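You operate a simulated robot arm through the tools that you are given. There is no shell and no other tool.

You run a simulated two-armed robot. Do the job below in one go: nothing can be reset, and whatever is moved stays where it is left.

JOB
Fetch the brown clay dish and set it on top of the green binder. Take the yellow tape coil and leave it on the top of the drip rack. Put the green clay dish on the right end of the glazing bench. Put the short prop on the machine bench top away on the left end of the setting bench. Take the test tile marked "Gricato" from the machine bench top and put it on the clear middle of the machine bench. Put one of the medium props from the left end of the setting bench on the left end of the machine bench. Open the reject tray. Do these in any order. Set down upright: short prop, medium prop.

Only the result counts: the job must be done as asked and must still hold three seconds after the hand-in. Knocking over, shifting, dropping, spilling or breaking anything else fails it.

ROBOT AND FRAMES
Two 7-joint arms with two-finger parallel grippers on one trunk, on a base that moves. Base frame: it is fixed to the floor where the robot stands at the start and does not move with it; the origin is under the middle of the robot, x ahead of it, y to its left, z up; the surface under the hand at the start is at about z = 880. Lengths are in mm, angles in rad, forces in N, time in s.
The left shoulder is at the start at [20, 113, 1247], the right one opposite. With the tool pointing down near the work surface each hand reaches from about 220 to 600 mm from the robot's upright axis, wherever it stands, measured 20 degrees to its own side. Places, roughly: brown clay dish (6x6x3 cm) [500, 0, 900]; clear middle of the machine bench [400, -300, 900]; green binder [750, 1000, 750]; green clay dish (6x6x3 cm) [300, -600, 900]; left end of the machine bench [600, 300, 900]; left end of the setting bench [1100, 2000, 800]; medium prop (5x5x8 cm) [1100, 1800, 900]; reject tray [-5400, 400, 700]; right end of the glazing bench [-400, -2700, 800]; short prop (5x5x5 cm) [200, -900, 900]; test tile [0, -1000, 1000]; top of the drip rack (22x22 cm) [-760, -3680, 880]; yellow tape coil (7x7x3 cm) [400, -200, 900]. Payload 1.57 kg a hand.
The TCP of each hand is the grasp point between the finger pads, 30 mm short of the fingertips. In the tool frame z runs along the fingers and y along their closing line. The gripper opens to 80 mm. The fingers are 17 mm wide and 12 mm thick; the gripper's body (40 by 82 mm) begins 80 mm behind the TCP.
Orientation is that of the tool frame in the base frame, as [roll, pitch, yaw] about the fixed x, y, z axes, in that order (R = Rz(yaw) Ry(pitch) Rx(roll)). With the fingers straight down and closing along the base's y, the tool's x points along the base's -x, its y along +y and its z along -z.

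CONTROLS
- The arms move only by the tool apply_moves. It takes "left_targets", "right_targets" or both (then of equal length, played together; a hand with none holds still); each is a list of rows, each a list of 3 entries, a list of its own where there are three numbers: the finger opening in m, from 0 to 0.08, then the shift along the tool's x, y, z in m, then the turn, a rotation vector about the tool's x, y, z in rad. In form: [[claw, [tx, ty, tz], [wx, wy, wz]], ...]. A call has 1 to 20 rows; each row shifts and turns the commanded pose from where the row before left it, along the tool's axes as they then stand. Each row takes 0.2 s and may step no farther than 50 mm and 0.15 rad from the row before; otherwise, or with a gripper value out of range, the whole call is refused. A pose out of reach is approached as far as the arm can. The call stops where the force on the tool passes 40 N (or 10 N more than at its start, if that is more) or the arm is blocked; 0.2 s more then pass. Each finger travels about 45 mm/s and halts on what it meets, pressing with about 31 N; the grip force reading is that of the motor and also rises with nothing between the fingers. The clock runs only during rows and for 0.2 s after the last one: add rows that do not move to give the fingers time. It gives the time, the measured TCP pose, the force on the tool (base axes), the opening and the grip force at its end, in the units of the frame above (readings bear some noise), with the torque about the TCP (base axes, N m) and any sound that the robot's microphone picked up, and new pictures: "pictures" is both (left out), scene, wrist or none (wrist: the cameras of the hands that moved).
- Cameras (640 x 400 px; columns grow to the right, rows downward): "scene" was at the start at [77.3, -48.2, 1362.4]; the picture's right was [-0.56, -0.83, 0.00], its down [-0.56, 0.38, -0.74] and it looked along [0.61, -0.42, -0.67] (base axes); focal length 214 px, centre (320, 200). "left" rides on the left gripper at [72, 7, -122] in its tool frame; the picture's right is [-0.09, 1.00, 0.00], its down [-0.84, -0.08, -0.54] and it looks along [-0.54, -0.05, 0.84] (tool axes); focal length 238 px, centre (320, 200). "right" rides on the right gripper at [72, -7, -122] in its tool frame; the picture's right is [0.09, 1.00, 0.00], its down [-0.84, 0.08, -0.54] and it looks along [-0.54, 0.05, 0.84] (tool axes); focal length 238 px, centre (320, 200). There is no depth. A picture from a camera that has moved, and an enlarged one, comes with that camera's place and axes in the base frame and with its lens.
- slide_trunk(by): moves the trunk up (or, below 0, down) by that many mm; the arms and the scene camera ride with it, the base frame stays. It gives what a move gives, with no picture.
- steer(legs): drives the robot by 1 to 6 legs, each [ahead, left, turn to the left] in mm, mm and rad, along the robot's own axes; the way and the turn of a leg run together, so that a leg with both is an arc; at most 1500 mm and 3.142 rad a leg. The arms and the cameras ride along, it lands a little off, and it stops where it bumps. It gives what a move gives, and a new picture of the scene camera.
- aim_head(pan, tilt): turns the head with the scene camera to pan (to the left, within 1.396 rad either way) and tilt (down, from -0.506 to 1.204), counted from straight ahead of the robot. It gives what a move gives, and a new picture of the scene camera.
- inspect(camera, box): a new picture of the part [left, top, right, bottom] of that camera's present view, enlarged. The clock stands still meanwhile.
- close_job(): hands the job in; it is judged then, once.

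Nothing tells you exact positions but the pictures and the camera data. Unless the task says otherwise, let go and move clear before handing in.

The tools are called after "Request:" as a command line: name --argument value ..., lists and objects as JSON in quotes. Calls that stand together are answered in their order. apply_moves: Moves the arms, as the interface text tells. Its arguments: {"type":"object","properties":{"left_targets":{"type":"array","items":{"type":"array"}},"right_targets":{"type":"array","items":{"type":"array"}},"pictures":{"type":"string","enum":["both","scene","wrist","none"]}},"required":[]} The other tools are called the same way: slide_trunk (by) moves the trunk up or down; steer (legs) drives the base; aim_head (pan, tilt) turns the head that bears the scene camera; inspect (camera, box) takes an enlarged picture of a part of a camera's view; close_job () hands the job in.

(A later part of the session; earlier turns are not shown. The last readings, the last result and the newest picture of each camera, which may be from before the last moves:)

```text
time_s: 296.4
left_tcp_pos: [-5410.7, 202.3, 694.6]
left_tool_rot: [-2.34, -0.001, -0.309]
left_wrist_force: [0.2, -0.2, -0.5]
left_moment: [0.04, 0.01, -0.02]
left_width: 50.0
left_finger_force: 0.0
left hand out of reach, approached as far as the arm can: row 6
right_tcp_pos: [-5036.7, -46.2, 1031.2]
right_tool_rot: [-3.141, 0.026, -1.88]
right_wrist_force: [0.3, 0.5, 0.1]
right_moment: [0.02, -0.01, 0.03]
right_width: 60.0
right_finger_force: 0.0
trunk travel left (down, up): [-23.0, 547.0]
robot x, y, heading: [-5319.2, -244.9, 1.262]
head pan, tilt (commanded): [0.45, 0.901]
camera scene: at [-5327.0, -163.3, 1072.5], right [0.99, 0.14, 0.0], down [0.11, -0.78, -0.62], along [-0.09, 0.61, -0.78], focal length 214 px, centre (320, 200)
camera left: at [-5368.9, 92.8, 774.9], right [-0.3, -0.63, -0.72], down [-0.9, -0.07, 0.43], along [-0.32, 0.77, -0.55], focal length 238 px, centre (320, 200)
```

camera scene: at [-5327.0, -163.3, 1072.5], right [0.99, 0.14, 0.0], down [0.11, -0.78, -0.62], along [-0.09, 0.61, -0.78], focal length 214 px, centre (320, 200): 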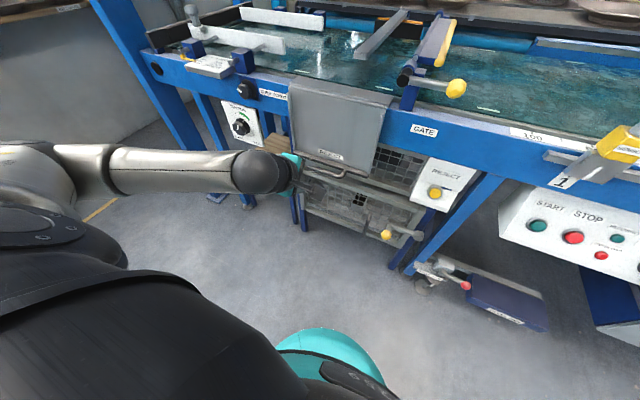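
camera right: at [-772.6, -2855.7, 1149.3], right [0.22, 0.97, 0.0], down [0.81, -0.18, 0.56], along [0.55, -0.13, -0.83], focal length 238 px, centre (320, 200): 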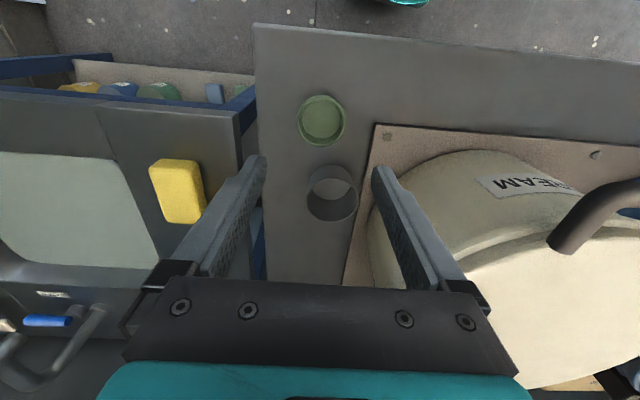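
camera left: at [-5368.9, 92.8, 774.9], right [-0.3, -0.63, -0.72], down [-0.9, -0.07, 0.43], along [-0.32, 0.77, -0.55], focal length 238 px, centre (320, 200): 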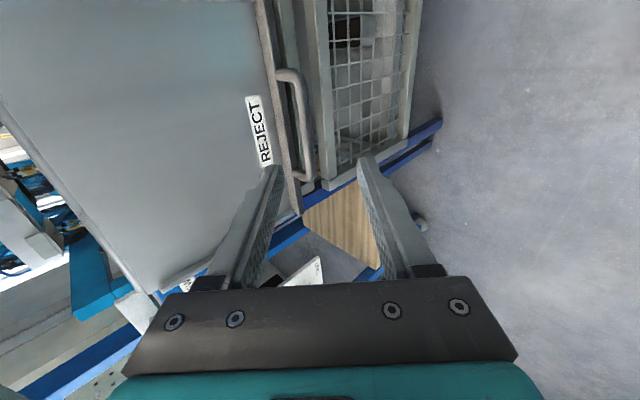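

The tilt reached about 46°, good enough. The bar is 151 mm along the finger direction, 14 mm to the upper side. I align and advance part of the way.

Request:
apply_moves --left_targets '[[0.045, [-0.002, -0.0144, 0], [0, 0, 0]], [0.045, [0, 0, 0.03], [0, 0, 0]], [0.045, [0, 0, 0.03], [0, 0, 0]], [0.045, [0, 0, 0.02], [0, 0, 0]], [0.045, [0, 0, 0], [0, 0, 0]]]' --pictures "both"

```text
time_s: 297.6
left_tcp_pos: [-5392.1, 266.6, 647.2]
left_tool_rot: [-2.342, -0.002, -0.311]
left_wrist_force: [-0.5, -0.5, 0.5]
left_moment: [0.04, 0.0, -0.01]
left_width: 44.7
left_finger_force: 0.0
right_tcp_pos: [-5037.2, -46.2, 1031.7]
right_tool_rot: [3.139, 0.026, -1.879]
right_wrist_force: [0.6, 0.5, 0.1]
right_moment: [0.04, 0.06, 0.01]
right_width: 59.6
right_finger_force: 0.2
trunk travel left (down, up): [-23.0, 547.0]
robot x, y, heading: [-5316.4, -243.7, 1.261]
head pan, tilt (commanded): [0.45, 0.901]
camera scene: at [-5327.0, -163.3, 1072.5], right [0.99, 0.14, 0.0], down [0.11, -0.78, -0.62], along [-0.09, 0.61, -0.78], focal length 214 px, centre (320, 200)
camera left: at [-5351.2, 157.8, 728.4], right [-0.3, -0.63, -0.72], down [-0.9, -0.06, 0.43], along [-0.32, 0.77, -0.55], focal length 238 px, centre (320, 200)
```

scene: 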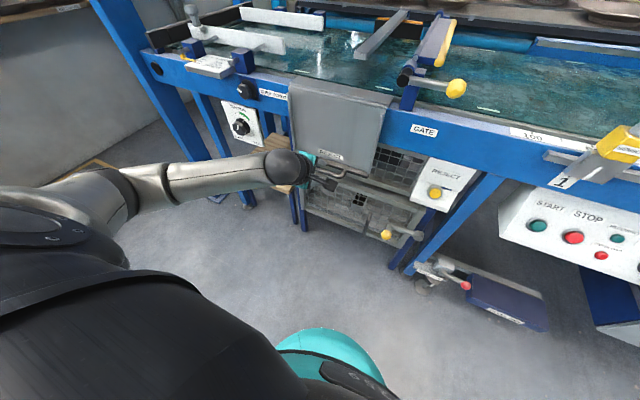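
left: 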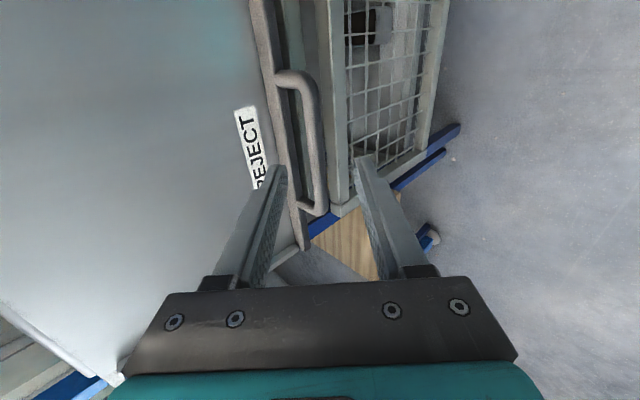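

The bar is centred on the axis, 71 mm ahead. I narrow the opening and advance further.

Request:
apply_moves --left_targets '[[0.034, [0, 0, 0], [0, 0, 0]], [0.034, [0, 0, 0.015], [0, 0, 0]], [0.034, [0, 0, 0.015], [0, 0, 0]], [0.034, [0, 0, 0], [0, 0, 0]]]' --pictures "wrist"

Request:
inspect --camera "left" --box '[200, 40, 440, 260]'

```text
time_s: 298.6
left_tcp_pos: [-5384.7, 288.8, 628.1]
left_tool_rot: [-2.341, -0.001, -0.309]
left_wrist_force: [-0.1, -0.1, 0.4]
left_moment: [-0.02, 0.02, -0.02]
left_width: 34.0
left_finger_force: 0.0
right_tcp_pos: [-5037.7, -45.8, 1031.9]
right_tool_rot: [3.14, 0.024, -1.879]
right_wrist_force: [-1.0, -1.1, 0.3]
right_moment: [-0.02, 0.02, 0.0]
right_width: 60.0
right_finger_force: 0.0
trunk travel left (down, up): [-23.0, 547.0]
robot x, y, heading: [-5320.1, -244.5, 1.266]
head pan, tilt (commanded): [0.45, 0.901]
camera left: at [-5343.8, 178.8, 709.5], right [-0.3, -0.63, -0.72], down [-0.9, -0.07, 0.43], along [-0.32, 0.77, -0.55], focal length 238 px, centre (320, 200)
```

left: 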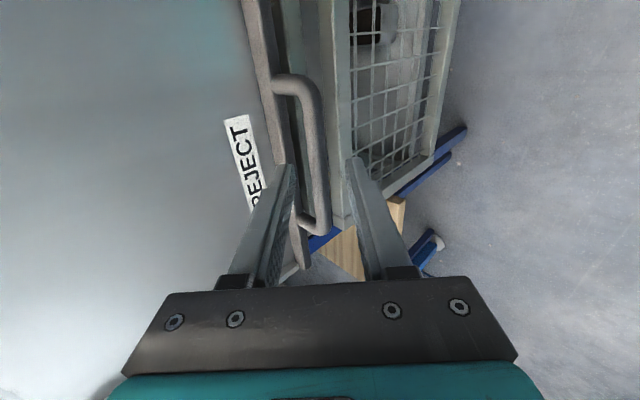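

```text
1.82 times, centred on (320, 150) of left
camera zoom: at [-5343.8, 178.8, 709.5], right [-0.3, -0.63, -0.72], down [-0.9, -0.07, 0.43], along [-0.32, 0.77, -0.55], focal length 433 px, centre (320, 291)
```

zoom: 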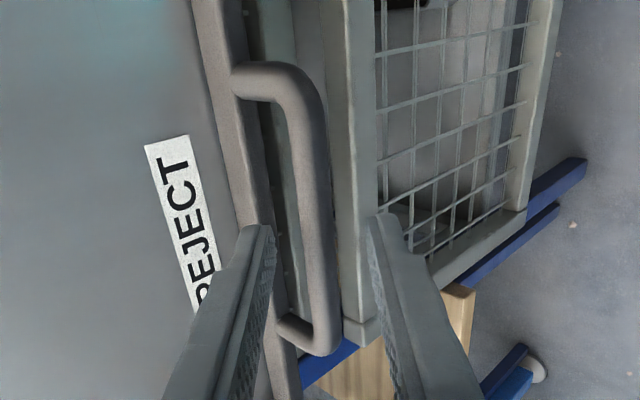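

The bar sits between the fingers. I narrow to 28 mm, advance 20 mm more and close on the bar.

Request:
apply_moves --left_targets '[[0.028, [0, 0, 0.005], [0, 0, 0]], [0.028, [0, 0, 0.008], [0, 0, 0]], [0.028, [0, 0, 0.007], [0, 0, 0]], [0.028, [0, 0, 0], [0, 0, 0]]]' --pictures "none"

Request:
inspect --camera "left" --box '[220, 80, 420, 260]'

```text
time_s: 299.6
left_tcp_pos: [-5380.9, 303.2, 614.2]
left_tool_rot: [-2.341, -0.001, -0.309]
left_wrist_force: [-0.2, -0.4, 0.0]
left_moment: [0.02, -0.02, 0.0]
left_width: 27.6
left_finger_force: 0.0
right_tcp_pos: [-5038.1, -46.6, 1032.7]
right_tool_rot: [3.139, 0.024, -1.88]
right_wrist_force: [0.9, -0.2, 0.5]
right_moment: [-0.01, -0.01, 0.02]
right_width: 59.8
right_finger_force: 0.0
trunk travel left (down, up): [-23.0, 547.0]
robot x, y, heading: [-5317.2, -250.4, 1.265]
head pan, tilt (commanded): [0.45, 0.901]
```

```text
2.22 times, centred on (320, 170) of left
camera zoom: at [-5340.0, 192.3, 694.7], right [-0.3, -0.63, -0.72], down [-0.9, -0.07, 0.43], along [-0.32, 0.77, -0.55], focal length 530 px, centre (320, 267)
```

zoom: 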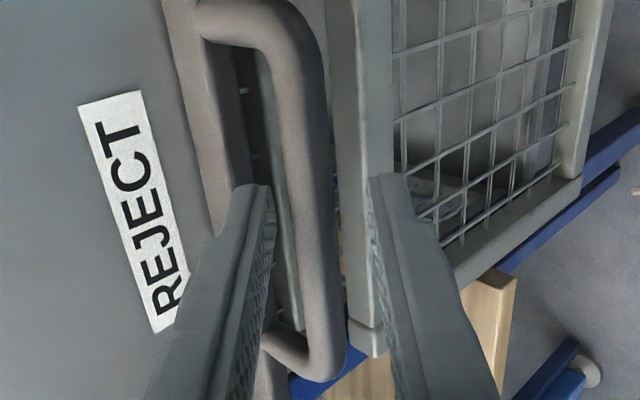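

Request:
apply_moves --left_targets '[[0.02, [0, -0.002, 0], [0, 0, 0]], [0.005, [0, 0, 0], [0, 0, 0]], [0.005, [0, 0, 0], [0, 0, 0]], [0.005, [0, 0, 0], [0, 0, 0]], [0.005, [0, 0, 0], [0, 0, 0]]]' --pictures "both"

```text
time_s: 300.8
left_tcp_pos: [-5379.5, 303.4, 615.2]
left_tool_rot: [-2.338, 0.0, -0.31]
left_wrist_force: [0.5, 1.6, 4.3]
left_moment: [-0.01, -0.23, 0.1]
left_width: 13.8
left_finger_force: 29.7
right_tcp_pos: [-5037.2, -46.1, 1032.4]
right_tool_rot: [3.139, 0.025, -1.882]
right_wrist_force: [-0.3, -0.6, 0.1]
right_moment: [0.01, -0.01, -0.05]
right_width: 60.1
right_finger_force: 0.0
trunk travel left (down, up): [-23.0, 547.0]
robot x, y, heading: [-5317.2, -244.8, 1.262]
head pan, tilt (commanded): [0.45, 0.901]
camera scene: at [-5326.9, -163.5, 1072.5], right [0.99, 0.14, 0.0], down [0.11, -0.78, -0.62], along [-0.09, 0.62, -0.78], focal length 214 px, centre (320, 200)
camera left: at [-5339.7, 193.8, 696.6], right [-0.3, -0.63, -0.72], down [-0.9, -0.07, 0.43], along [-0.32, 0.77, -0.55], focal length 238 px, centre (320, 200)
```

scene: 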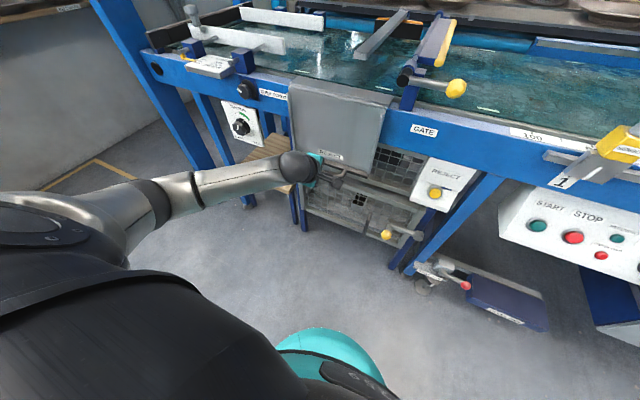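
left: 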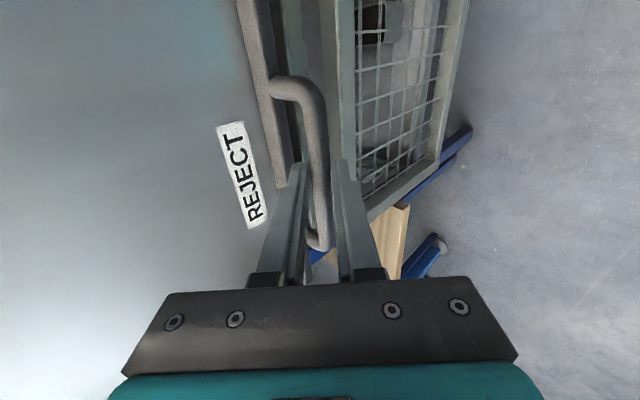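

Bar gripped (13.8 mm). I test-pull along the hinge arc by about 10°, watching forces.

Request:
apply_moves --left_targets '[[0.005, [0, 0.0042, -0.0087], [0, 0, 0]], [0.005, [0, 0.0042, -0.0087], [0, 0, 0]], [0.005, [0, 0.0034, -0.0091], [0, 0, 0]], [0.005, [0, 0.0034, -0.0091], [0, 0, 0]], [0.005, [0, 0, 0], [0, 0, 0]]]' --pictures "both"

```text
time_s: 302.0
left_tcp_pos: [-5391.6, 268.2, 629.2]
left_tool_rot: [-2.345, -0.004, -0.311]
left_wrist_force: [3.3, 0.8, 2.6]
left_moment: [0.01, -0.17, 0.08]
left_width: 13.7
left_finger_force: 30.4
right_tcp_pos: [-5037.8, -45.9, 1032.3]
right_tool_rot: [3.141, 0.024, -1.88]
right_wrist_force: [-0.4, -1.0, 0.3]
right_moment: [-0.02, 0.03, 0.01]
right_width: 60.2
right_finger_force: 0.0
trunk travel left (down, up): [-23.0, 547.0]
robot x, y, heading: [-5313.7, -248.9, 1.262]
head pan, tilt (commanded): [0.45, 0.901]
camera scene: at [-5326.8, -163.4, 1072.4], right [0.99, 0.14, 0.0], down [0.11, -0.78, -0.62], along [-0.09, 0.61, -0.78], focal length 214 px, centre (320, 200)
camera left: at [-5351.4, 158.8, 711.2], right [-0.3, -0.64, -0.71], down [-0.9, -0.06, 0.43], along [-0.32, 0.77, -0.55], focal length 238 px, centre (320, 200)
```

scene: 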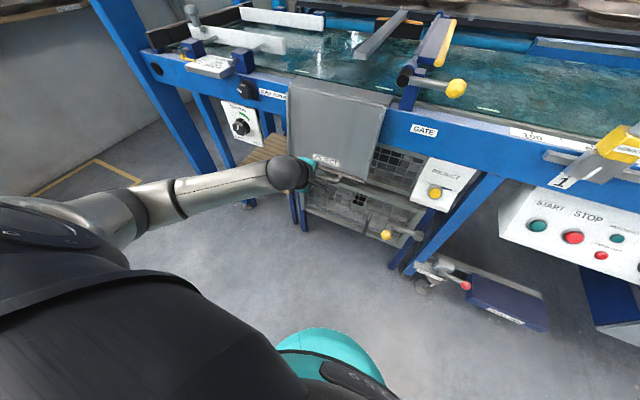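
left: 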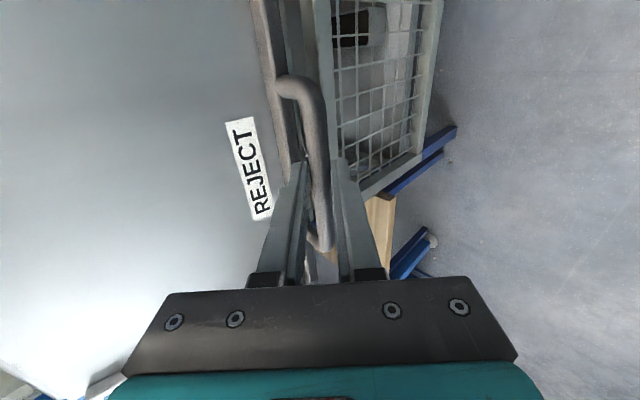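

It swings out with little force — a top-hinged flap. Continuing along the arc to about 45°.

Request:
apply_moves --left_targets '[[0.005, [0, 0.0053, -0.0185], [0, 0, 0]], [0.005, [0, 0.0036, -0.0189], [0, 0, 0]], [0.005, [0, 0.002, -0.0192], [0, 0, 0]], [0.005, [0, 0.0003, -0.0193], [0, 0, 0]], [0.005, [0, -0.0015, -0.0192], [0, 0, 0]], [0.005, [0, -0.0031, -0.0191], [0, 0, 0]], [0.005, [0, -0.0048, -0.0187], [0, 0, 0]], [0.005, [0, 0, 0], [0, 0, 0]]]' --pictures "both"

```text
time_s: 303.8
left_tcp_pos: [-5430.7, 178.1, 718.9]
left_tool_rot: [-2.341, 0.005, -0.299]
left_wrist_force: [-10.0, 13.9, 4.3]
left_moment: [0.43, 0.42, 0.56]
left_width: 13.8
left_finger_force: 27.5
left hand out of reach, approached as far as the arm can: row 1
right_tcp_pos: [-5038.4, -45.0, 1032.0]
right_tool_rot: [-3.141, 0.026, -1.879]
right_wrist_force: [-0.1, -0.3, -0.9]
right_moment: [0.03, 0.0, 0.01]
right_width: 60.1
right_finger_force: 0.1
trunk travel left (down, up): [-23.0, 547.0]
robot x, y, heading: [-5317.9, -246.7, 1.264]
head pan, tilt (commanded): [0.45, 0.901]
camera scene: at [-5327.8, -162.5, 1072.4], right [0.99, 0.14, 0.0], down [0.11, -0.78, -0.62], along [-0.09, 0.61, -0.78], focal length 214 px, centre (320, 200)
camera left: at [-5388.4, 68.3, 800.4], right [-0.3, -0.63, -0.71], down [-0.9, -0.07, 0.44], along [-0.33, 0.77, -0.55], focal length 238 px, centre (320, 200)
```

scene: 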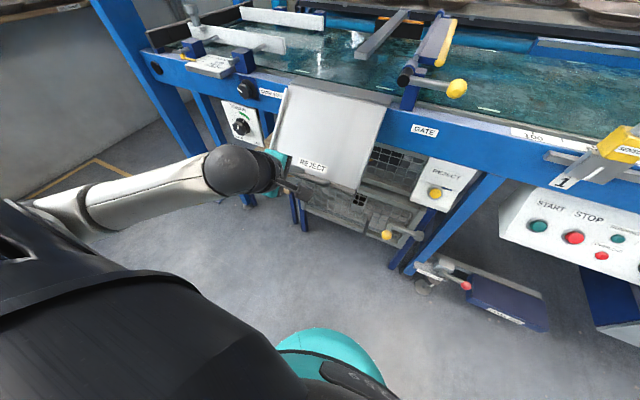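
left: 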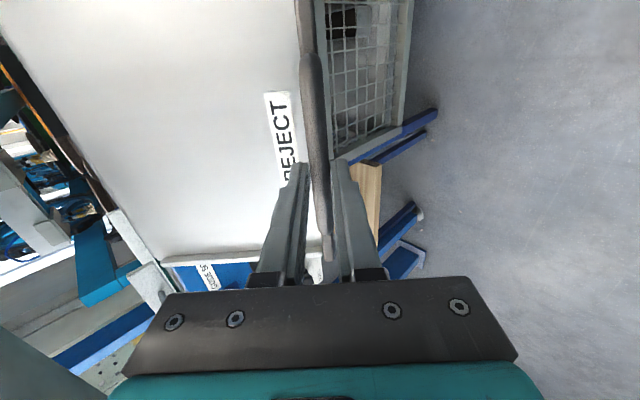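

The tray is at about 45°. There is a little side force; I correct slightly before lifting further.

Request:
apply_moves --left_targets '[[0.005, [0.004, 0, 0], [0, 0, 0]], [0.005, [0, 0, 0], [0, 0, 0]]]' --pictures "none"

```text
time_s: 304.4
left_tcp_pos: [-5429.0, 178.8, 718.7]
left_tool_rot: [-2.34, 0.01, -0.297]
left_wrist_force: [-25.2, 15.0, 1.0]
left_moment: [0.43, 0.76, 0.47]
left_width: 13.9
left_finger_force: 30.5
right_tcp_pos: [-5040.0, -46.0, 1032.3]
right_tool_rot: [-3.139, 0.024, -1.879]
right_wrist_force: [-0.5, -0.5, 0.0]
right_moment: [0.01, 0.01, 0.0]
right_width: 60.1
right_finger_force: 0.1
trunk travel left (down, up): [-23.0, 547.0]
robot x, y, heading: [-5319.4, -244.0, 1.26]
head pan, tilt (commanded): [0.45, 0.901]
```

Request:
apply_moves --left_targets '[[0.005, [-0.004, 0, 0], [0, 0, 0]], [0.005, [-0.0035, 0, 0], [0, 0, 0]], [0.005, [0, 0, 0], [0, 0, 0]]]' --pictures "wrist"

```text
time_s: 305.2
left_tcp_pos: [-5430.3, 176.7, 719.2]
left_tool_rot: [-2.339, -0.005, -0.315]
left_wrist_force: [4.1, 9.3, 2.7]
left_moment: [0.4, 0.34, 0.39]
left_width: 14.1
left_finger_force: 30.2
right_tcp_pos: [-5036.7, -45.4, 1031.3]
right_tool_rot: [3.139, 0.024, -1.879]
right_wrist_force: [0.7, 0.0, 0.1]
right_moment: [0.02, 0.0, 0.01]
right_width: 60.2
right_finger_force: 0.0
trunk travel left (down, up): [-23.0, 547.0]
robot x, y, heading: [-5320.2, -247.7, 1.259]
head pan, tilt (commanded): [0.45, 0.901]
camera left: at [-5389.5, 67.4, 801.2], right [-0.3, -0.63, -0.72], down [-0.9, -0.06, 0.43], along [-0.31, 0.77, -0.55], focal length 238 px, centre (320, 200)
```

left: 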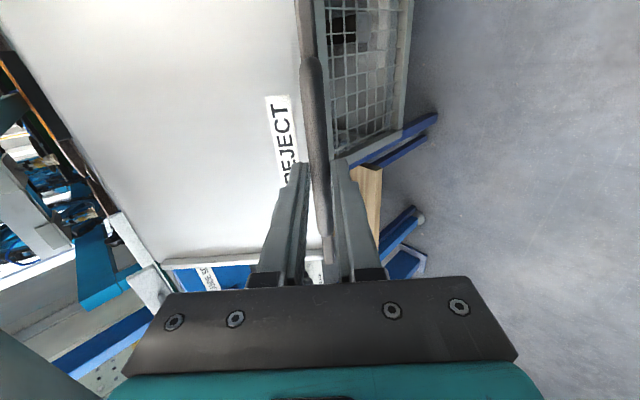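

Side force is gone. Lifting on from 45° to about 70°.

Request:
apply_moves --left_targets '[[0.005, [0, -0.0063, -0.0182], [0, 0, 0]], [0.005, [0, -0.0079, -0.0177], [0, 0, 0]], [0.005, [0, -0.0094, -0.0169], [0, 0, 0]], [0.005, [0, -0.0109, -0.0159], [0, 0, 0]], [0.005, [0, -0.0121, -0.0149], [0, 0, 0]], [0.005, [0, 0, 0], [0, 0, 0]]]' --pictures "both"

```text
time_s: 305.9
left_tcp_pos: [-5431.4, 173.6, 731.2]
left_tool_rot: [-2.385, -0.021, -0.324]
left_wrist_force: [2.1, 1.1, -3.7]
left_moment: [-0.21, 0.07, -0.26]
left_width: 13.7
left_finger_force: 30.5
left hand out of reach, approached as far as the arm can: row 1, 2, 3
right_tcp_pos: [-5038.0, -45.5, 1032.1]
right_tool_rot: [3.14, 0.025, -1.88]
right_wrist_force: [0.1, 0.9, -1.0]
right_moment: [-0.02, 0.01, 0.01]
right_width: 60.0
right_finger_force: 0.1
trunk travel left (down, up): [-23.0, 547.0]
robot x, y, heading: [-5316.6, -248.7, 1.258]
head pan, tilt (commanded): [0.45, 0.901]
stopped in row 3 (left hand): the force on the tool passed its limit at 46 N (the readings are from after the stop); the commanded pose is now the measured one
camera scene: at [-5326.6, -163.5, 1072.4], right [0.99, 0.14, 0.0], down [0.11, -0.78, -0.62], along [-0.09, 0.61, -0.78], focal length 214 px, centre (320, 200)
camera left: at [-5393.1, 66.4, 818.5], right [-0.31, -0.66, -0.68], down [-0.9, -0.03, 0.43], along [-0.3, 0.75, -0.59], focal length 238 px, centre (320, 200)
```

scene: 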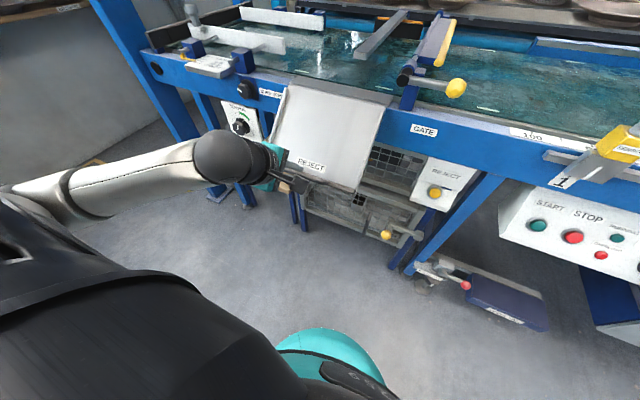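
left: 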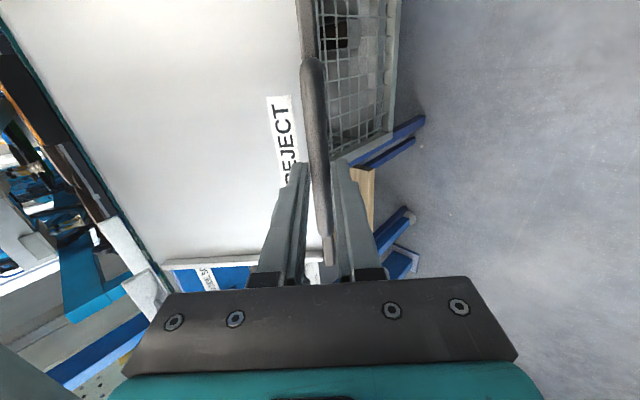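

The arm reached its own posture limit at about 48°. I open the fingers slightly to see whether the tray holds its position by itself.

Request:
apply_moves --left_targets '[[0.02, [0, 0, 0], [0, 0, 0]], [0.028, [0, 0, 0], [0, 0, 0]], [0.028, [0, 0, 0], [0, 0, 0]], [0.028, [0, 0, 0], [0, 0, 0]]]' --pictures "both"

```text
time_s: 306.9
left_tcp_pos: [-5432.2, 172.3, 733.5]
left_tool_rot: [-2.383, -0.019, -0.322]
left_wrist_force: [0.4, -0.4, 0.2]
left_moment: [0.01, 0.01, -0.02]
left_width: 27.8
left_finger_force: 0.0
right_tcp_pos: [-5038.7, -46.8, 1031.5]
right_tool_rot: [3.141, 0.026, -1.88]
right_wrist_force: [0.1, 0.6, -0.2]
right_moment: [-0.01, 0.01, 0.01]
right_width: 60.0
right_finger_force: 0.1
trunk travel left (down, up): [-23.0, 547.0]
robot x, y, heading: [-5318.4, -245.3, 1.259]
head pan, tilt (commanded): [0.45, 0.901]
camera scene: at [-5326.8, -164.0, 1072.4], right [0.99, 0.14, 0.0], down [0.11, -0.78, -0.62], along [-0.09, 0.61, -0.78], focal length 214 px, centre (320, 200)
camera left: at [-5393.5, 66.5, 819.0], right [-0.3, -0.66, -0.69], down [-0.9, -0.03, 0.43], along [-0.31, 0.75, -0.59], focal length 238 px, centre (320, 200)
```

scene: 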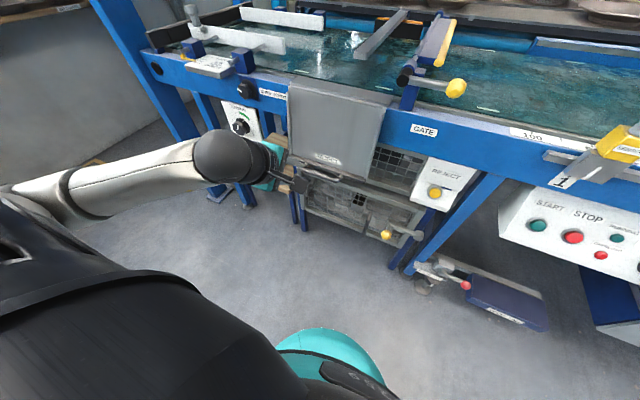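
left: 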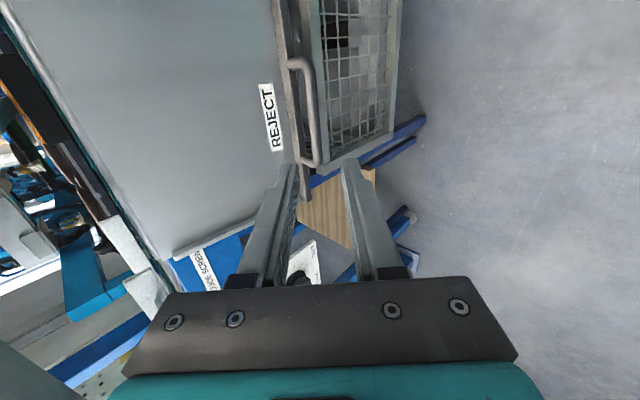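

Released, the tray falls closed by gravity, so it must be raised fully to hold (latch or stop). I move the base back 130 mm to give the arm room to follow the whole arc.

Request:
steer --legs '[[-130, 0, 0]]'

Request:
inspect --camera "scene" --box '[240, 40, 440, 220]'

Request:
inspect --camera "left" --box '[0, 0, 640, 400]'

```text
time_s: 308.1
left_tcp_pos: [-5471.5, 51.5, 730.7]
left_tool_rot: [-2.382, -0.019, -0.321]
left_wrist_force: [-0.6, -1.1, 0.3]
left_moment: [-0.02, 0.02, 0.02]
left_width: 27.9
left_finger_force: 0.0
right_tcp_pos: [-5075.6, -168.7, 1032.2]
right_tool_rot: [3.141, 0.024, -1.879]
right_wrist_force: [-0.2, 0.1, -0.1]
right_moment: [-0.01, -0.01, 0.01]
right_width: 59.9
right_finger_force: 0.0
trunk travel left (down, up): [-23.0, 547.0]
robot x, y, heading: [-5360.4, -366.4, 1.259]
head pan, tilt (commanded): [0.45, 0.901]
camera scene: at [-5365.7, -285.8, 1072.5], right [0.99, 0.14, 0.0], down [0.11, -0.78, -0.62], along [-0.09, 0.61, -0.78], focal length 214 px, centre (320, 200)
```

scene: 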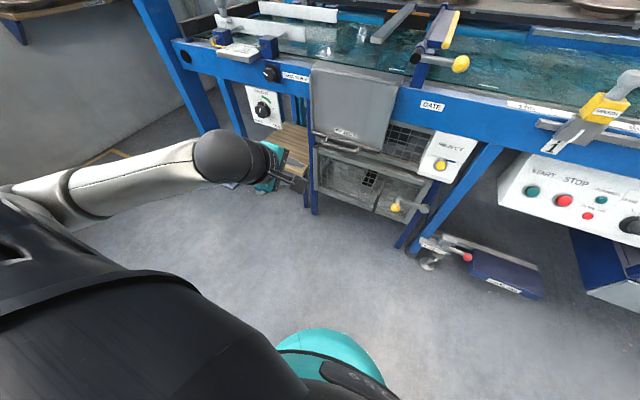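

```text
2.22 times, centred on (340, 130) of scene
camera zoom: at [-5365.7, -285.8, 1072.5], right [0.99, 0.14, 0.0], down [0.11, -0.78, -0.62], along [-0.09, 0.61, -0.78], focal length 477 px, centre (276, 356)
```

zoom: 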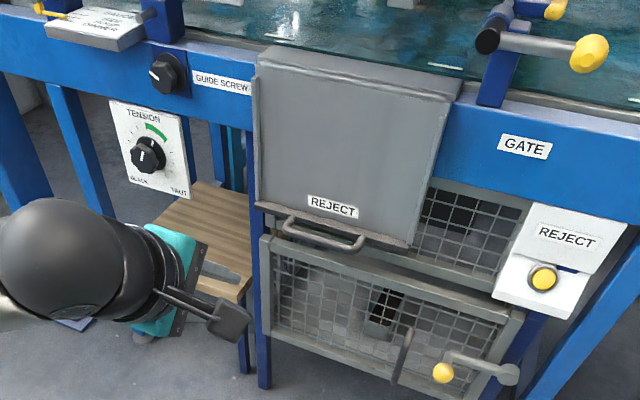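

```text
1.00 times, centred on (320, 200) of left (not enlarged: the box is as wide or as high as the picture)
camera zoom: at [-5432.7, -55.4, 819.0], right [-0.3, -0.66, -0.69], down [-0.9, -0.03, 0.43], along [-0.31, 0.75, -0.59], focal length 238 px, centre (320, 200)
```

zoom: 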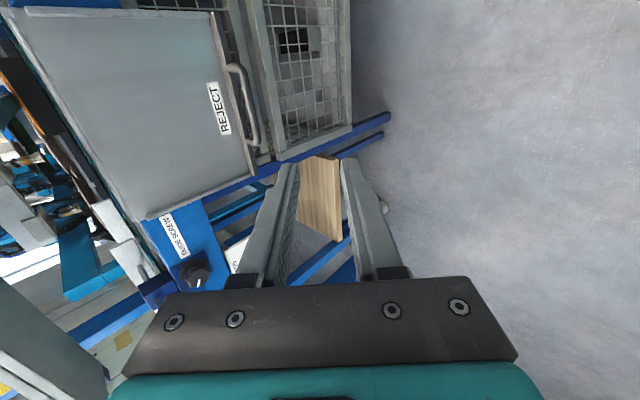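

Re-approaching: extending the tilted left hand toward the handle from the new distance.

Request:
apply_moves --left_targets '[[0.034, [0.002, -0.0225, 0.0417], [0, 0, 0]], [0.034, [0.002, -0.0225, 0.0417], [0, 0, 0]], [0.034, [0.002, -0.0225, 0.0417], [0, 0, 0]], [0.034, [0.002, -0.0225, 0.0417], [0, 0, 0]], [0.034, [0, 0, 0], [0.04, 0.018, 0]], [0.034, [0, 0, 0], [0, 0, 0]]]' --pictures "both"

```text
time_s: 309.5
left_tcp_pos: [-5405.3, 218.7, 674.6]
left_tool_rot: [-2.343, -0.03, -0.337]
left_wrist_force: [-0.3, 0.5, -0.1]
left_moment: [0.0, -0.01, 0.0]
left_width: 34.0
left_finger_force: 0.1
right_tcp_pos: [-5076.6, -168.8, 1031.9]
right_tool_rot: [3.14, 0.026, -1.877]
right_wrist_force: [0.7, 0.1, -0.2]
right_moment: [-0.01, 0.04, 0.01]
right_width: 60.0
right_finger_force: 0.0
trunk travel left (down, up): [-23.0, 547.0]
robot x, y, heading: [-5354.0, -368.5, 1.262]
head pan, tilt (commanded): [0.45, 0.901]
camera scene: at [-5365.7, -285.8, 1072.5], right [0.99, 0.14, 0.0], down [0.11, -0.78, -0.62], along [-0.09, 0.61, -0.78], focal length 214 px, centre (320, 200)
camera left: at [-5369.8, 109.1, 758.1], right [-0.29, -0.63, -0.72], down [-0.91, -0.04, 0.41], along [-0.28, 0.77, -0.57], focal length 238 px, centre (320, 200)
```

scene: 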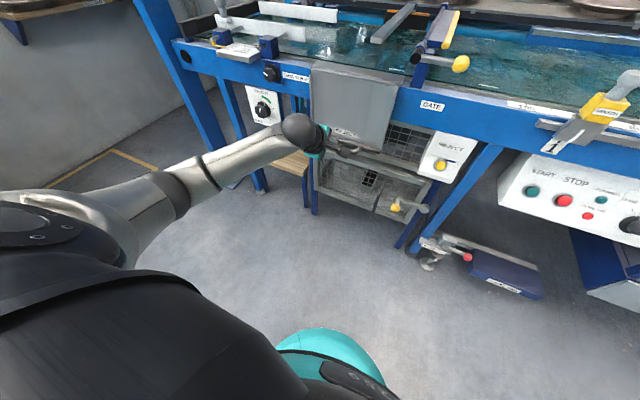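
left: 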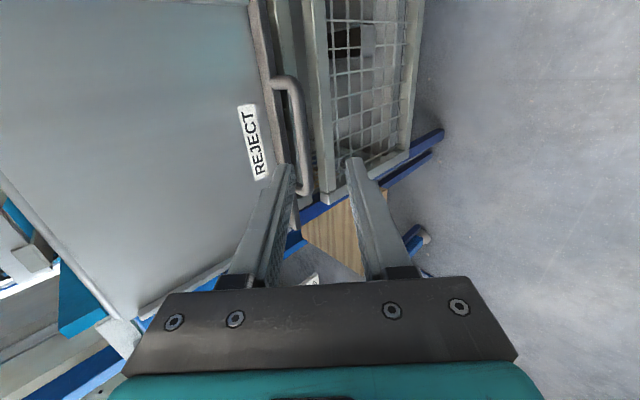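

Request:
apply_moves --left_targets '[[0.034, [0, 0, 0], [0, -0.041, 0]], [0.034, [-0.002, -0.018, 0], [0, 0, 0]], [0.034, [0, 0, 0.03], [0, 0, 0]], [0.034, [0, 0, 0.03], [0, 0, 0]], [0.034, [0, 0, 0.015], [0, 0, 0]], [0.034, [0, 0, 0], [0, 0, 0]]]' --pictures "wrist"

Request:
inspect --camera "left" --box '[220, 40, 420, 240]'

```text
time_s: 310.9
left_tcp_pos: [-5385.9, 284.2, 633.9]
left_tool_rot: [-2.345, -0.004, -0.307]
left_wrist_force: [0.9, -0.5, -0.5]
left_moment: [-0.01, 0.0, -0.01]
left_width: 33.9
left_finger_force: 0.1
right_tcp_pos: [-5076.5, -168.0, 1031.9]
right_tool_rot: [3.141, 0.023, -1.876]
right_wrist_force: [-0.4, -0.3, -0.3]
right_moment: [0.02, -0.01, 0.02]
right_width: 60.1
right_finger_force: 0.1
trunk travel left (down, up): [-23.0, 547.0]
robot x, y, heading: [-5356.7, -371.0, 1.265]
head pan, tilt (commanded): [0.45, 0.901]
camera left: at [-5345.5, 174.1, 716.3], right [-0.29, -0.64, -0.71], down [-0.9, -0.07, 0.43], along [-0.32, 0.77, -0.55], focal length 238 px, centre (320, 200)
```

left: 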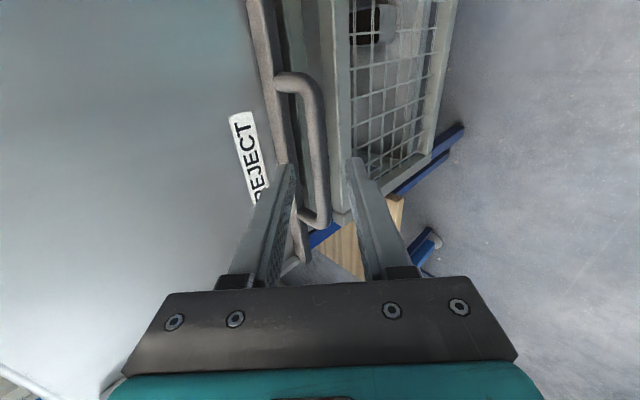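

```text
2.00 times, centred on (320, 140) of left
camera zoom: at [-5345.5, 174.1, 716.3], right [-0.29, -0.64, -0.71], down [-0.9, -0.07, 0.43], along [-0.32, 0.77, -0.55], focal length 477 px, centre (320, 320)
```

zoom: 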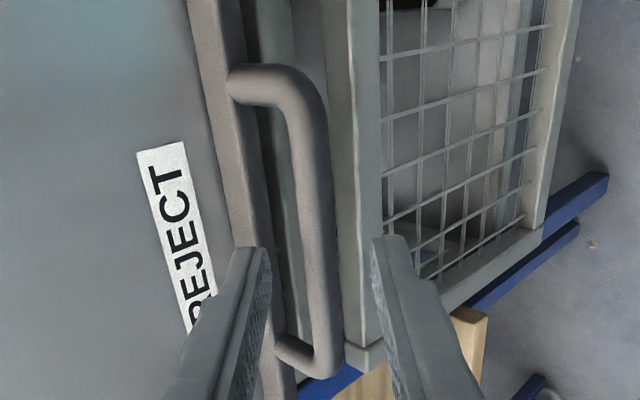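

Same aligned position again, now with the arm more extended. Advancing and closing on the bar.

Request:
apply_moves --left_targets '[[0.028, [0, -0.001, 0.01], [0, 0, 0]], [0.028, [0, -0.001, 0.01], [0, 0, 0]], [0.028, [0, 0, 0.008], [0, 0, 0]], [0.028, [0, 0, 0], [0, 0, 0]], [0.005, [0, 0, 0], [0, 0, 0]], [0.005, [0, 0, 0], [0, 0, 0]], [0.005, [0, 0, 0], [0, 0, 0]], [0.005, [0, 0, 0], [0, 0, 0]]]' --pictures "wrist"

```text
time_s: 312.7
left_tcp_pos: [-5380.6, 303.2, 614.4]
left_tool_rot: [-2.343, -0.005, -0.305]
left_wrist_force: [0.1, -0.6, -1.6]
left_moment: [-0.04, -0.09, 0.06]
left_width: 13.7
left_finger_force: 29.5
right_tcp_pos: [-5076.1, -168.5, 1032.5]
right_tool_rot: [3.14, 0.025, -1.878]
right_wrist_force: [1.3, 0.1, -0.9]
right_moment: [-0.01, -0.01, 0.0]
right_width: 59.8
right_finger_force: 0.1
trunk travel left (down, up): [-23.0, 547.0]
robot x, y, heading: [-5356.5, -366.7, 1.266]
head pan, tilt (commanded): [0.45, 0.901]
camera left: at [-5339.6, 194.4, 697.7], right [-0.29, -0.64, -0.71], down [-0.9, -0.07, 0.43], along [-0.32, 0.77, -0.55], focal length 238 px, centre (320, 200)
```

left: 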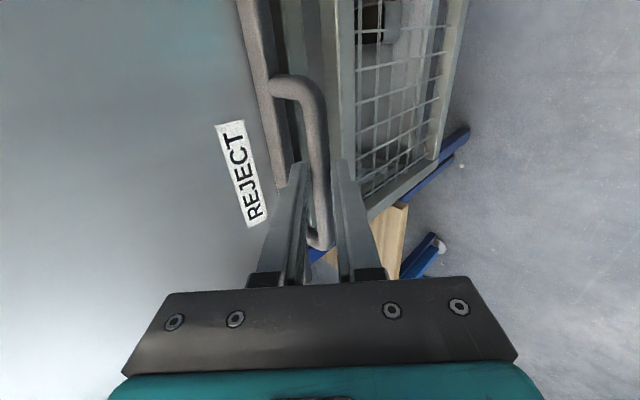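

Request:
apply_moves --left_targets '[[0.005, [0, 0.0084, -0.0173], [0, 0, 0]], [0.005, [0, 0.0068, -0.0182], [0, 0, 0]], [0.005, [0, 0.0053, -0.0185], [0, 0, 0]], [0.005, [0, 0.0036, -0.0189], [0, 0, 0]], [0.005, [0, 0.002, -0.0192], [0, 0, 0]], [0.005, [0, 0.0003, -0.0193], [0, 0, 0]], [0.005, [0, 0, 0], [0, 0, 0]]]' --pictures "none"

Request:
apply_moves --left_targets '[[0.005, [0, -0.0015, -0.0192], [0, 0, 0]], [0.005, [0, -0.0031, -0.0191], [0, 0, 0]], [0.005, [0, -0.0048, -0.0187], [0, 0, 0]], [0.005, [0, 0, 0], [0, 0, 0]]]' --pictures "both"

```text
time_s: 314.3
left_tcp_pos: [-5410.4, 209.2, 674.7]
left_tool_rot: [-2.344, -0.002, -0.304]
left_wrist_force: [-0.7, 1.1, -1.9]
left_moment: [0.0, 0.02, -0.16]
left_width: 13.4
left_finger_force: 30.2
right_tcp_pos: [-5077.1, -168.8, 1031.9]
right_tool_rot: [3.142, 0.024, -1.879]
right_wrist_force: [0.1, -0.2, -0.6]
right_moment: [-0.02, -0.03, 0.0]
right_width: 60.0
right_finger_force: 0.0
trunk travel left (down, up): [-23.0, 547.0]
robot x, y, heading: [-5354.4, -367.6, 1.265]
head pan, tilt (commanded): [0.45, 0.901]
```

```text
time_s: 315.3
left_tcp_pos: [-5421.7, 175.4, 719.9]
left_tool_rot: [-2.345, -0.004, -0.305]
left_wrist_force: [0.9, -0.9, -2.3]
left_moment: [-0.02, 0.27, -0.01]
left_width: 14.0
left_finger_force: 29.3
right_tcp_pos: [-5077.9, -167.7, 1031.8]
right_tool_rot: [-3.141, 0.024, -1.879]
right_wrist_force: [0.5, 0.6, -0.3]
right_moment: [0.02, -0.03, 0.05]
right_width: 60.1
right_finger_force: 0.1
trunk travel left (down, up): [-23.0, 547.0]
robot x, y, heading: [-5355.7, -369.1, 1.259]
head pan, tilt (commanded): [0.45, 0.901]
camera scene: at [-5365.7, -285.6, 1072.4], right [0.99, 0.14, 0.0], down [0.11, -0.78, -0.62], along [-0.09, 0.61, -0.78], focal length 214 px, centre (320, 200)
camera left: at [-5380.7, 66.3, 802.2], right [-0.29, -0.64, -0.71], down [-0.9, -0.07, 0.43], along [-0.32, 0.77, -0.55], focal length 238 px, centre (320, 200)
```

scene: 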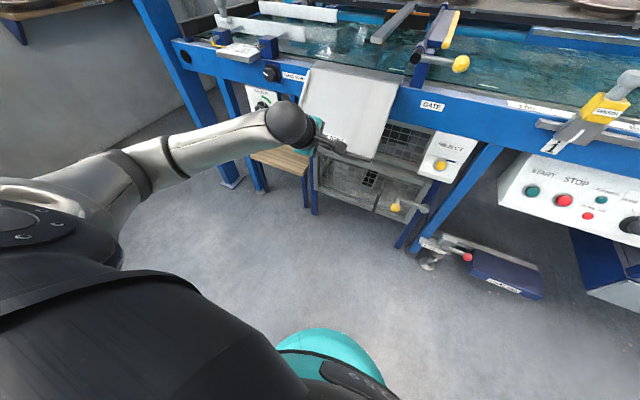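
left: 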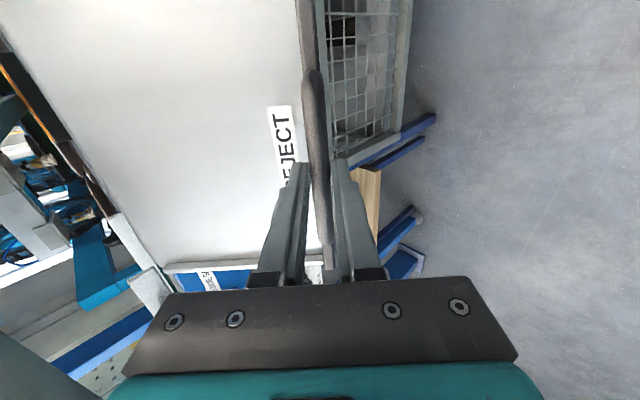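

At 45° with almost no force and no reach warnings. Continuing up.

Request:
apply_moves --left_targets '[[0.005, [0, -0.0063, -0.0182], [0, 0, 0]], [0.005, [0, -0.0079, -0.0177], [0, 0, 0]], [0.005, [0, 0, 0], [0, 0, 0]]]' --pictures "none"

Request:
apply_moves --left_targets '[[0.005, [0, -0.0094, -0.0169], [0, 0, 0]], [0.005, [0, -0.0109, -0.0159], [0, 0, 0]], [0.005, [0, 0, 0], [0, 0, 0]]]' --pictures "both"

```text
time_s: 316.1
left_tcp_pos: [-5427.0, 159.5, 753.6]
left_tool_rot: [-2.347, -0.003, -0.305]
left_wrist_force: [-5.2, -9.6, -7.8]
left_moment: [-0.34, 0.3, -0.15]
left_width: 13.7
left_finger_force: 30.7
right_tcp_pos: [-5077.9, -169.7, 1032.7]
right_tool_rot: [3.141, 0.025, -1.879]
right_wrist_force: [0.0, -0.3, 0.6]
right_moment: [0.03, 0.0, 0.0]
right_width: 60.1
right_finger_force: 0.1
trunk travel left (down, up): [-23.0, 547.0]
robot x, y, heading: [-5358.0, -369.5, 1.262]
head pan, tilt (commanded): [0.45, 0.901]
```

```text
time_s: 316.9
left_tcp_pos: [-5429.5, 150.1, 792.4]
left_tool_rot: [-2.348, -0.003, -0.305]
left_wrist_force: [-8.4, -24.3, -7.5]
left_moment: [-0.63, 0.45, -0.17]
left_width: 13.7
left_finger_force: 30.1
right_tcp_pos: [-5077.9, -170.1, 1031.7]
right_tool_rot: [-3.141, 0.026, -1.876]
right_wrist_force: [0.4, 0.4, 0.1]
right_moment: [0.02, 0.02, 0.01]
right_width: 60.0
right_finger_force: 0.1
trunk travel left (down, up): [-23.0, 547.0]
robot x, y, heading: [-5354.9, -368.7, 1.261]
head pan, tilt (commanded): [0.45, 0.901]
camera scene: at [-5366.5, -287.3, 1072.5], right [0.99, 0.14, 0.0], down [0.11, -0.77, -0.62], along [-0.09, 0.62, -0.78], focal length 214 px, centre (320, 200)
camera left: at [-5388.9, 40.5, 874.5], right [-0.3, -0.64, -0.71], down [-0.9, -0.06, 0.43], along [-0.32, 0.77, -0.56], focal length 238 px, centre (320, 200)
```

scene: 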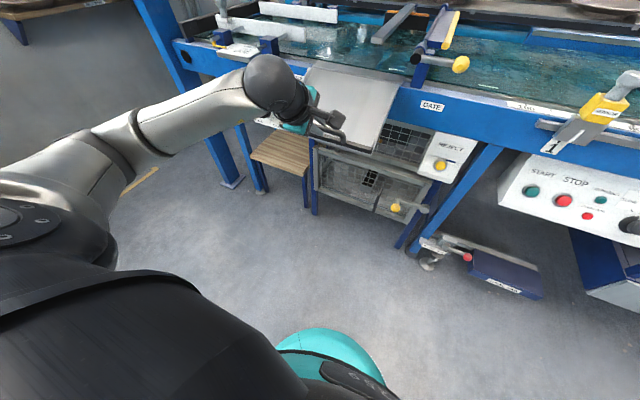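
left: 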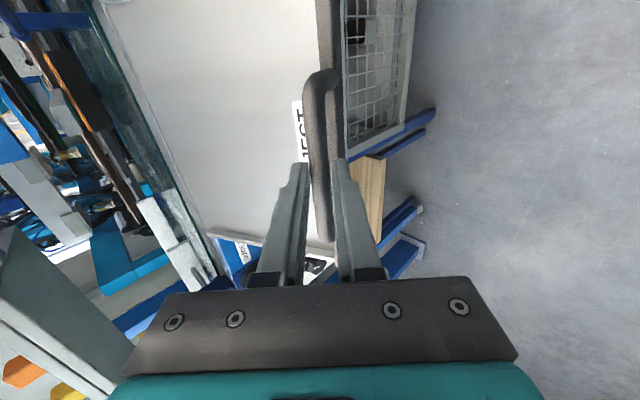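

The forces show the true arc runs slightly further out; I correct 5 mm outward and go on lifting.

Request:
apply_moves --left_targets '[[0.005, [0, 0.0035, -0.0036], [0, 0, 0]], [0.005, [0, 0, 0], [0, 0, 0]]]' --pictures "none"

Request:
apply_moves --left_targets '[[0.005, [0, -0.0057, -0.0079], [0, 0, 0]], [0.005, [0, -0.0057, -0.0079], [0, 0, 0]], [0.005, [0, 0, 0], [0, 0, 0]]]' --pictures "none"

```text
time_s: 317.5
left_tcp_pos: [-5429.8, 148.4, 794.9]
left_tool_rot: [-2.338, -0.006, -0.306]
left_wrist_force: [-0.6, -6.8, -4.2]
left_moment: [-0.22, 0.26, -0.29]
left_width: 13.8
left_finger_force: 30.1
right_tcp_pos: [-5076.8, -169.3, 1033.1]
right_tool_rot: [3.14, 0.026, -1.878]
right_wrist_force: [0.0, 1.1, -0.2]
right_moment: [0.0, -0.02, 0.0]
right_width: 59.9
right_finger_force: 0.0
trunk travel left (down, up): [-23.0, 547.0]
robot x, y, heading: [-5356.5, -365.9, 1.259]
head pan, tilt (commanded): [0.45, 0.901]
```

```text
time_s: 318.3
left_tcp_pos: [-5431.1, 145.2, 813.9]
left_tool_rot: [-2.338, -0.004, -0.305]
left_wrist_force: [2.9, 6.8, -2.9]
left_moment: [0.14, -0.12, -0.56]
left_width: 14.0
left_finger_force: 30.2
right_tcp_pos: [-5076.4, -167.2, 1033.5]
right_tool_rot: [3.141, 0.025, -1.878]
right_wrist_force: [-0.3, -0.6, 0.0]
right_moment: [-0.02, 0.0, 0.01]
right_width: 60.1
right_finger_force: 0.0
trunk travel left (down, up): [-23.0, 547.0]
robot x, y, heading: [-5354.4, -367.1, 1.267]
head pan, tilt (commanded): [0.45, 0.901]
```

Request:
apply_moves --left_targets '[[0.005, [0, -0.0069, -0.0067], [0, 0, 0]], [0.005, [0, -0.0069, -0.0067], [0, 0, 0]], [0.005, [0, 0, 0], [0, 0, 0]]]' --pictures "none"

Request:
apply_moves --left_targets '[[0.005, [0, -0.0074, -0.0062], [0, 0, 0]], [0.005, [0, -0.0074, -0.0062], [0, 0, 0]], [0.005, [0, 0, 0], [0, 0, 0]]]' --pictures "both"

```text
time_s: 319.1
left_tcp_pos: [-5431.2, 144.9, 832.4]
left_tool_rot: [-2.342, -0.003, -0.305]
left_wrist_force: [4.3, 2.7, -1.6]
left_moment: [0.07, 0.05, -0.47]
left_width: 13.8
left_finger_force: 29.6
right_tcp_pos: [-5076.3, -167.4, 1031.9]
right_tool_rot: [3.14, 0.025, -1.878]
right_wrist_force: [-0.4, 0.8, -0.3]
right_moment: [0.0, -0.01, 0.04]
right_width: 60.0
right_finger_force: 0.1
trunk travel left (down, up): [-23.0, 547.0]
robot x, y, heading: [-5352.8, -369.0, 1.267]
head pan, tilt (commanded): [0.45, 0.901]
```

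```text
time_s: 319.9
left_tcp_pos: [-5432.1, 145.3, 853.4]
left_tool_rot: [-2.342, -0.003, -0.305]
left_wrist_force: [0.9, -8.6, 4.9]
left_moment: [-0.05, 0.09, -0.43]
left_width: 13.6
left_finger_force: 29.8
right_tcp_pos: [-5076.0, -169.4, 1032.6]
right_tool_rot: [3.139, 0.027, -1.878]
right_wrist_force: [0.1, 0.5, 0.2]
right_moment: [-0.02, -0.01, 0.0]
right_width: 60.1
right_finger_force: 0.2
trunk travel left (down, up): [-23.0, 547.0]
robot x, y, heading: [-5358.1, -369.0, 1.262]
head pan, tilt (commanded): [0.45, 0.901]
camera scene: at [-5365.5, -286.9, 1072.6], right [0.99, 0.14, 0.0], down [0.11, -0.78, -0.62], along [-0.09, 0.62, -0.78], focal length 214 px, centre (320, 200)
camera left: at [-5390.4, 35.8, 934.1], right [-0.29, -0.63, -0.71], down [-0.9, -0.07, 0.43], along [-0.32, 0.77, -0.55], focal length 238 px, centre (320, 200)
```

scene: 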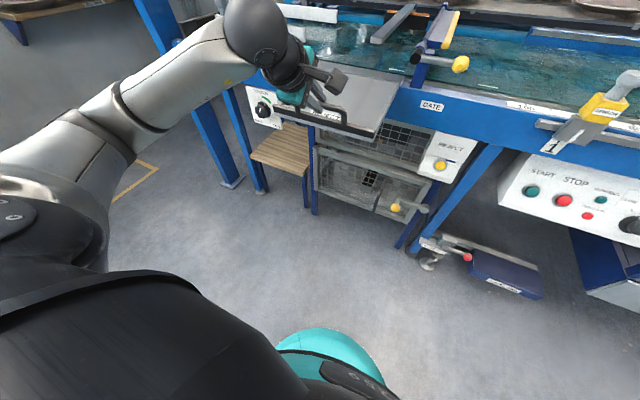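
left: 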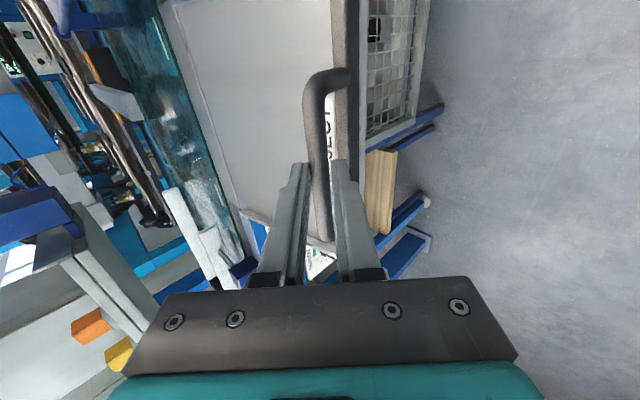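

The tray is nearly horizontal and now pushes upward slightly — perhaps an over-centre action. Continuing carefully.

Request:
apply_moves --left_targets '[[0.005, [0, -0.0065, -0.0067], [0, 0, 0]], [0.005, [0, 0, 0], [0, 0, 0]]]' --pictures "none"

Request:
apply_moves --left_targets '[[0.005, [0, -0.0072, -0.0063], [0, 0, 0]], [0.005, [0, 0, 0], [0, 0, 0]]]' --pictures "both"

```text
time_s: 320.5
left_tcp_pos: [-5430.8, 146.3, 862.1]
left_tool_rot: [-2.34, -0.003, -0.305]
left_wrist_force: [2.7, -1.1, 6.7]
left_moment: [0.27, 0.07, -0.43]
left_width: 13.3
left_finger_force: 29.7
right_tcp_pos: [-5077.2, -168.7, 1031.6]
right_tool_rot: [3.139, 0.026, -1.877]
right_wrist_force: [0.3, 0.3, 0.6]
right_moment: [-0.02, 0.0, 0.0]
right_width: 60.0
right_finger_force: 0.0
trunk travel left (down, up): [-23.0, 547.0]
robot x, y, heading: [-5355.0, -371.0, 1.265]
head pan, tilt (commanded): [0.45, 0.901]
```

```text
time_s: 321.1
left_tcp_pos: [-5431.3, 146.5, 872.2]
left_tool_rot: [-2.339, -0.004, -0.305]
left_wrist_force: [7.4, 5.6, 6.1]
left_moment: [0.38, 0.13, -0.33]
left_width: 13.1
left_finger_force: 29.7
right_tcp_pos: [-5076.8, -168.6, 1031.3]
right_tool_rot: [3.139, 0.025, -1.879]
right_wrist_force: [0.5, -0.7, -0.3]
right_moment: [0.01, 0.0, 0.0]
right_width: 60.1
right_finger_force: 0.1
trunk travel left (down, up): [-23.0, 547.0]
robot x, y, heading: [-5357.4, -370.9, 1.26]
head pan, tilt (commanded): [0.45, 0.901]
camera scene: at [-5364.9, -285.6, 1072.5], right [0.99, 0.14, 0.0], down [0.11, -0.78, -0.62], along [-0.09, 0.61, -0.78], focal length 214 px, centre (320, 200)
camera left: at [-5389.8, 37.6, 952.6], right [-0.29, -0.63, -0.72], down [-0.9, -0.07, 0.43], along [-0.32, 0.77, -0.55], focal length 238 px, centre (320, 200)
```

scene: 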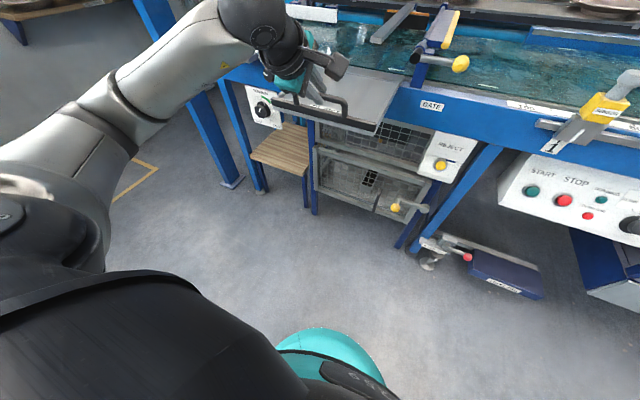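
left: 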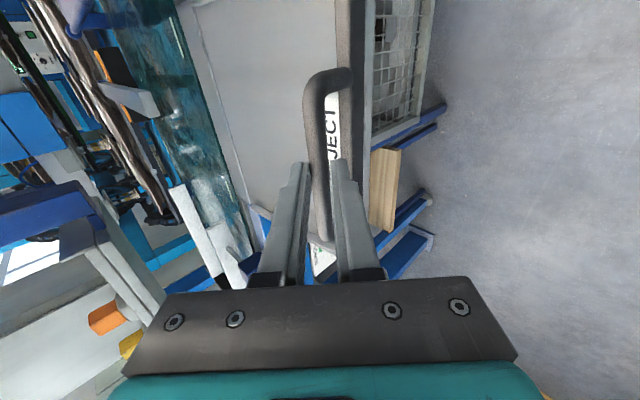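

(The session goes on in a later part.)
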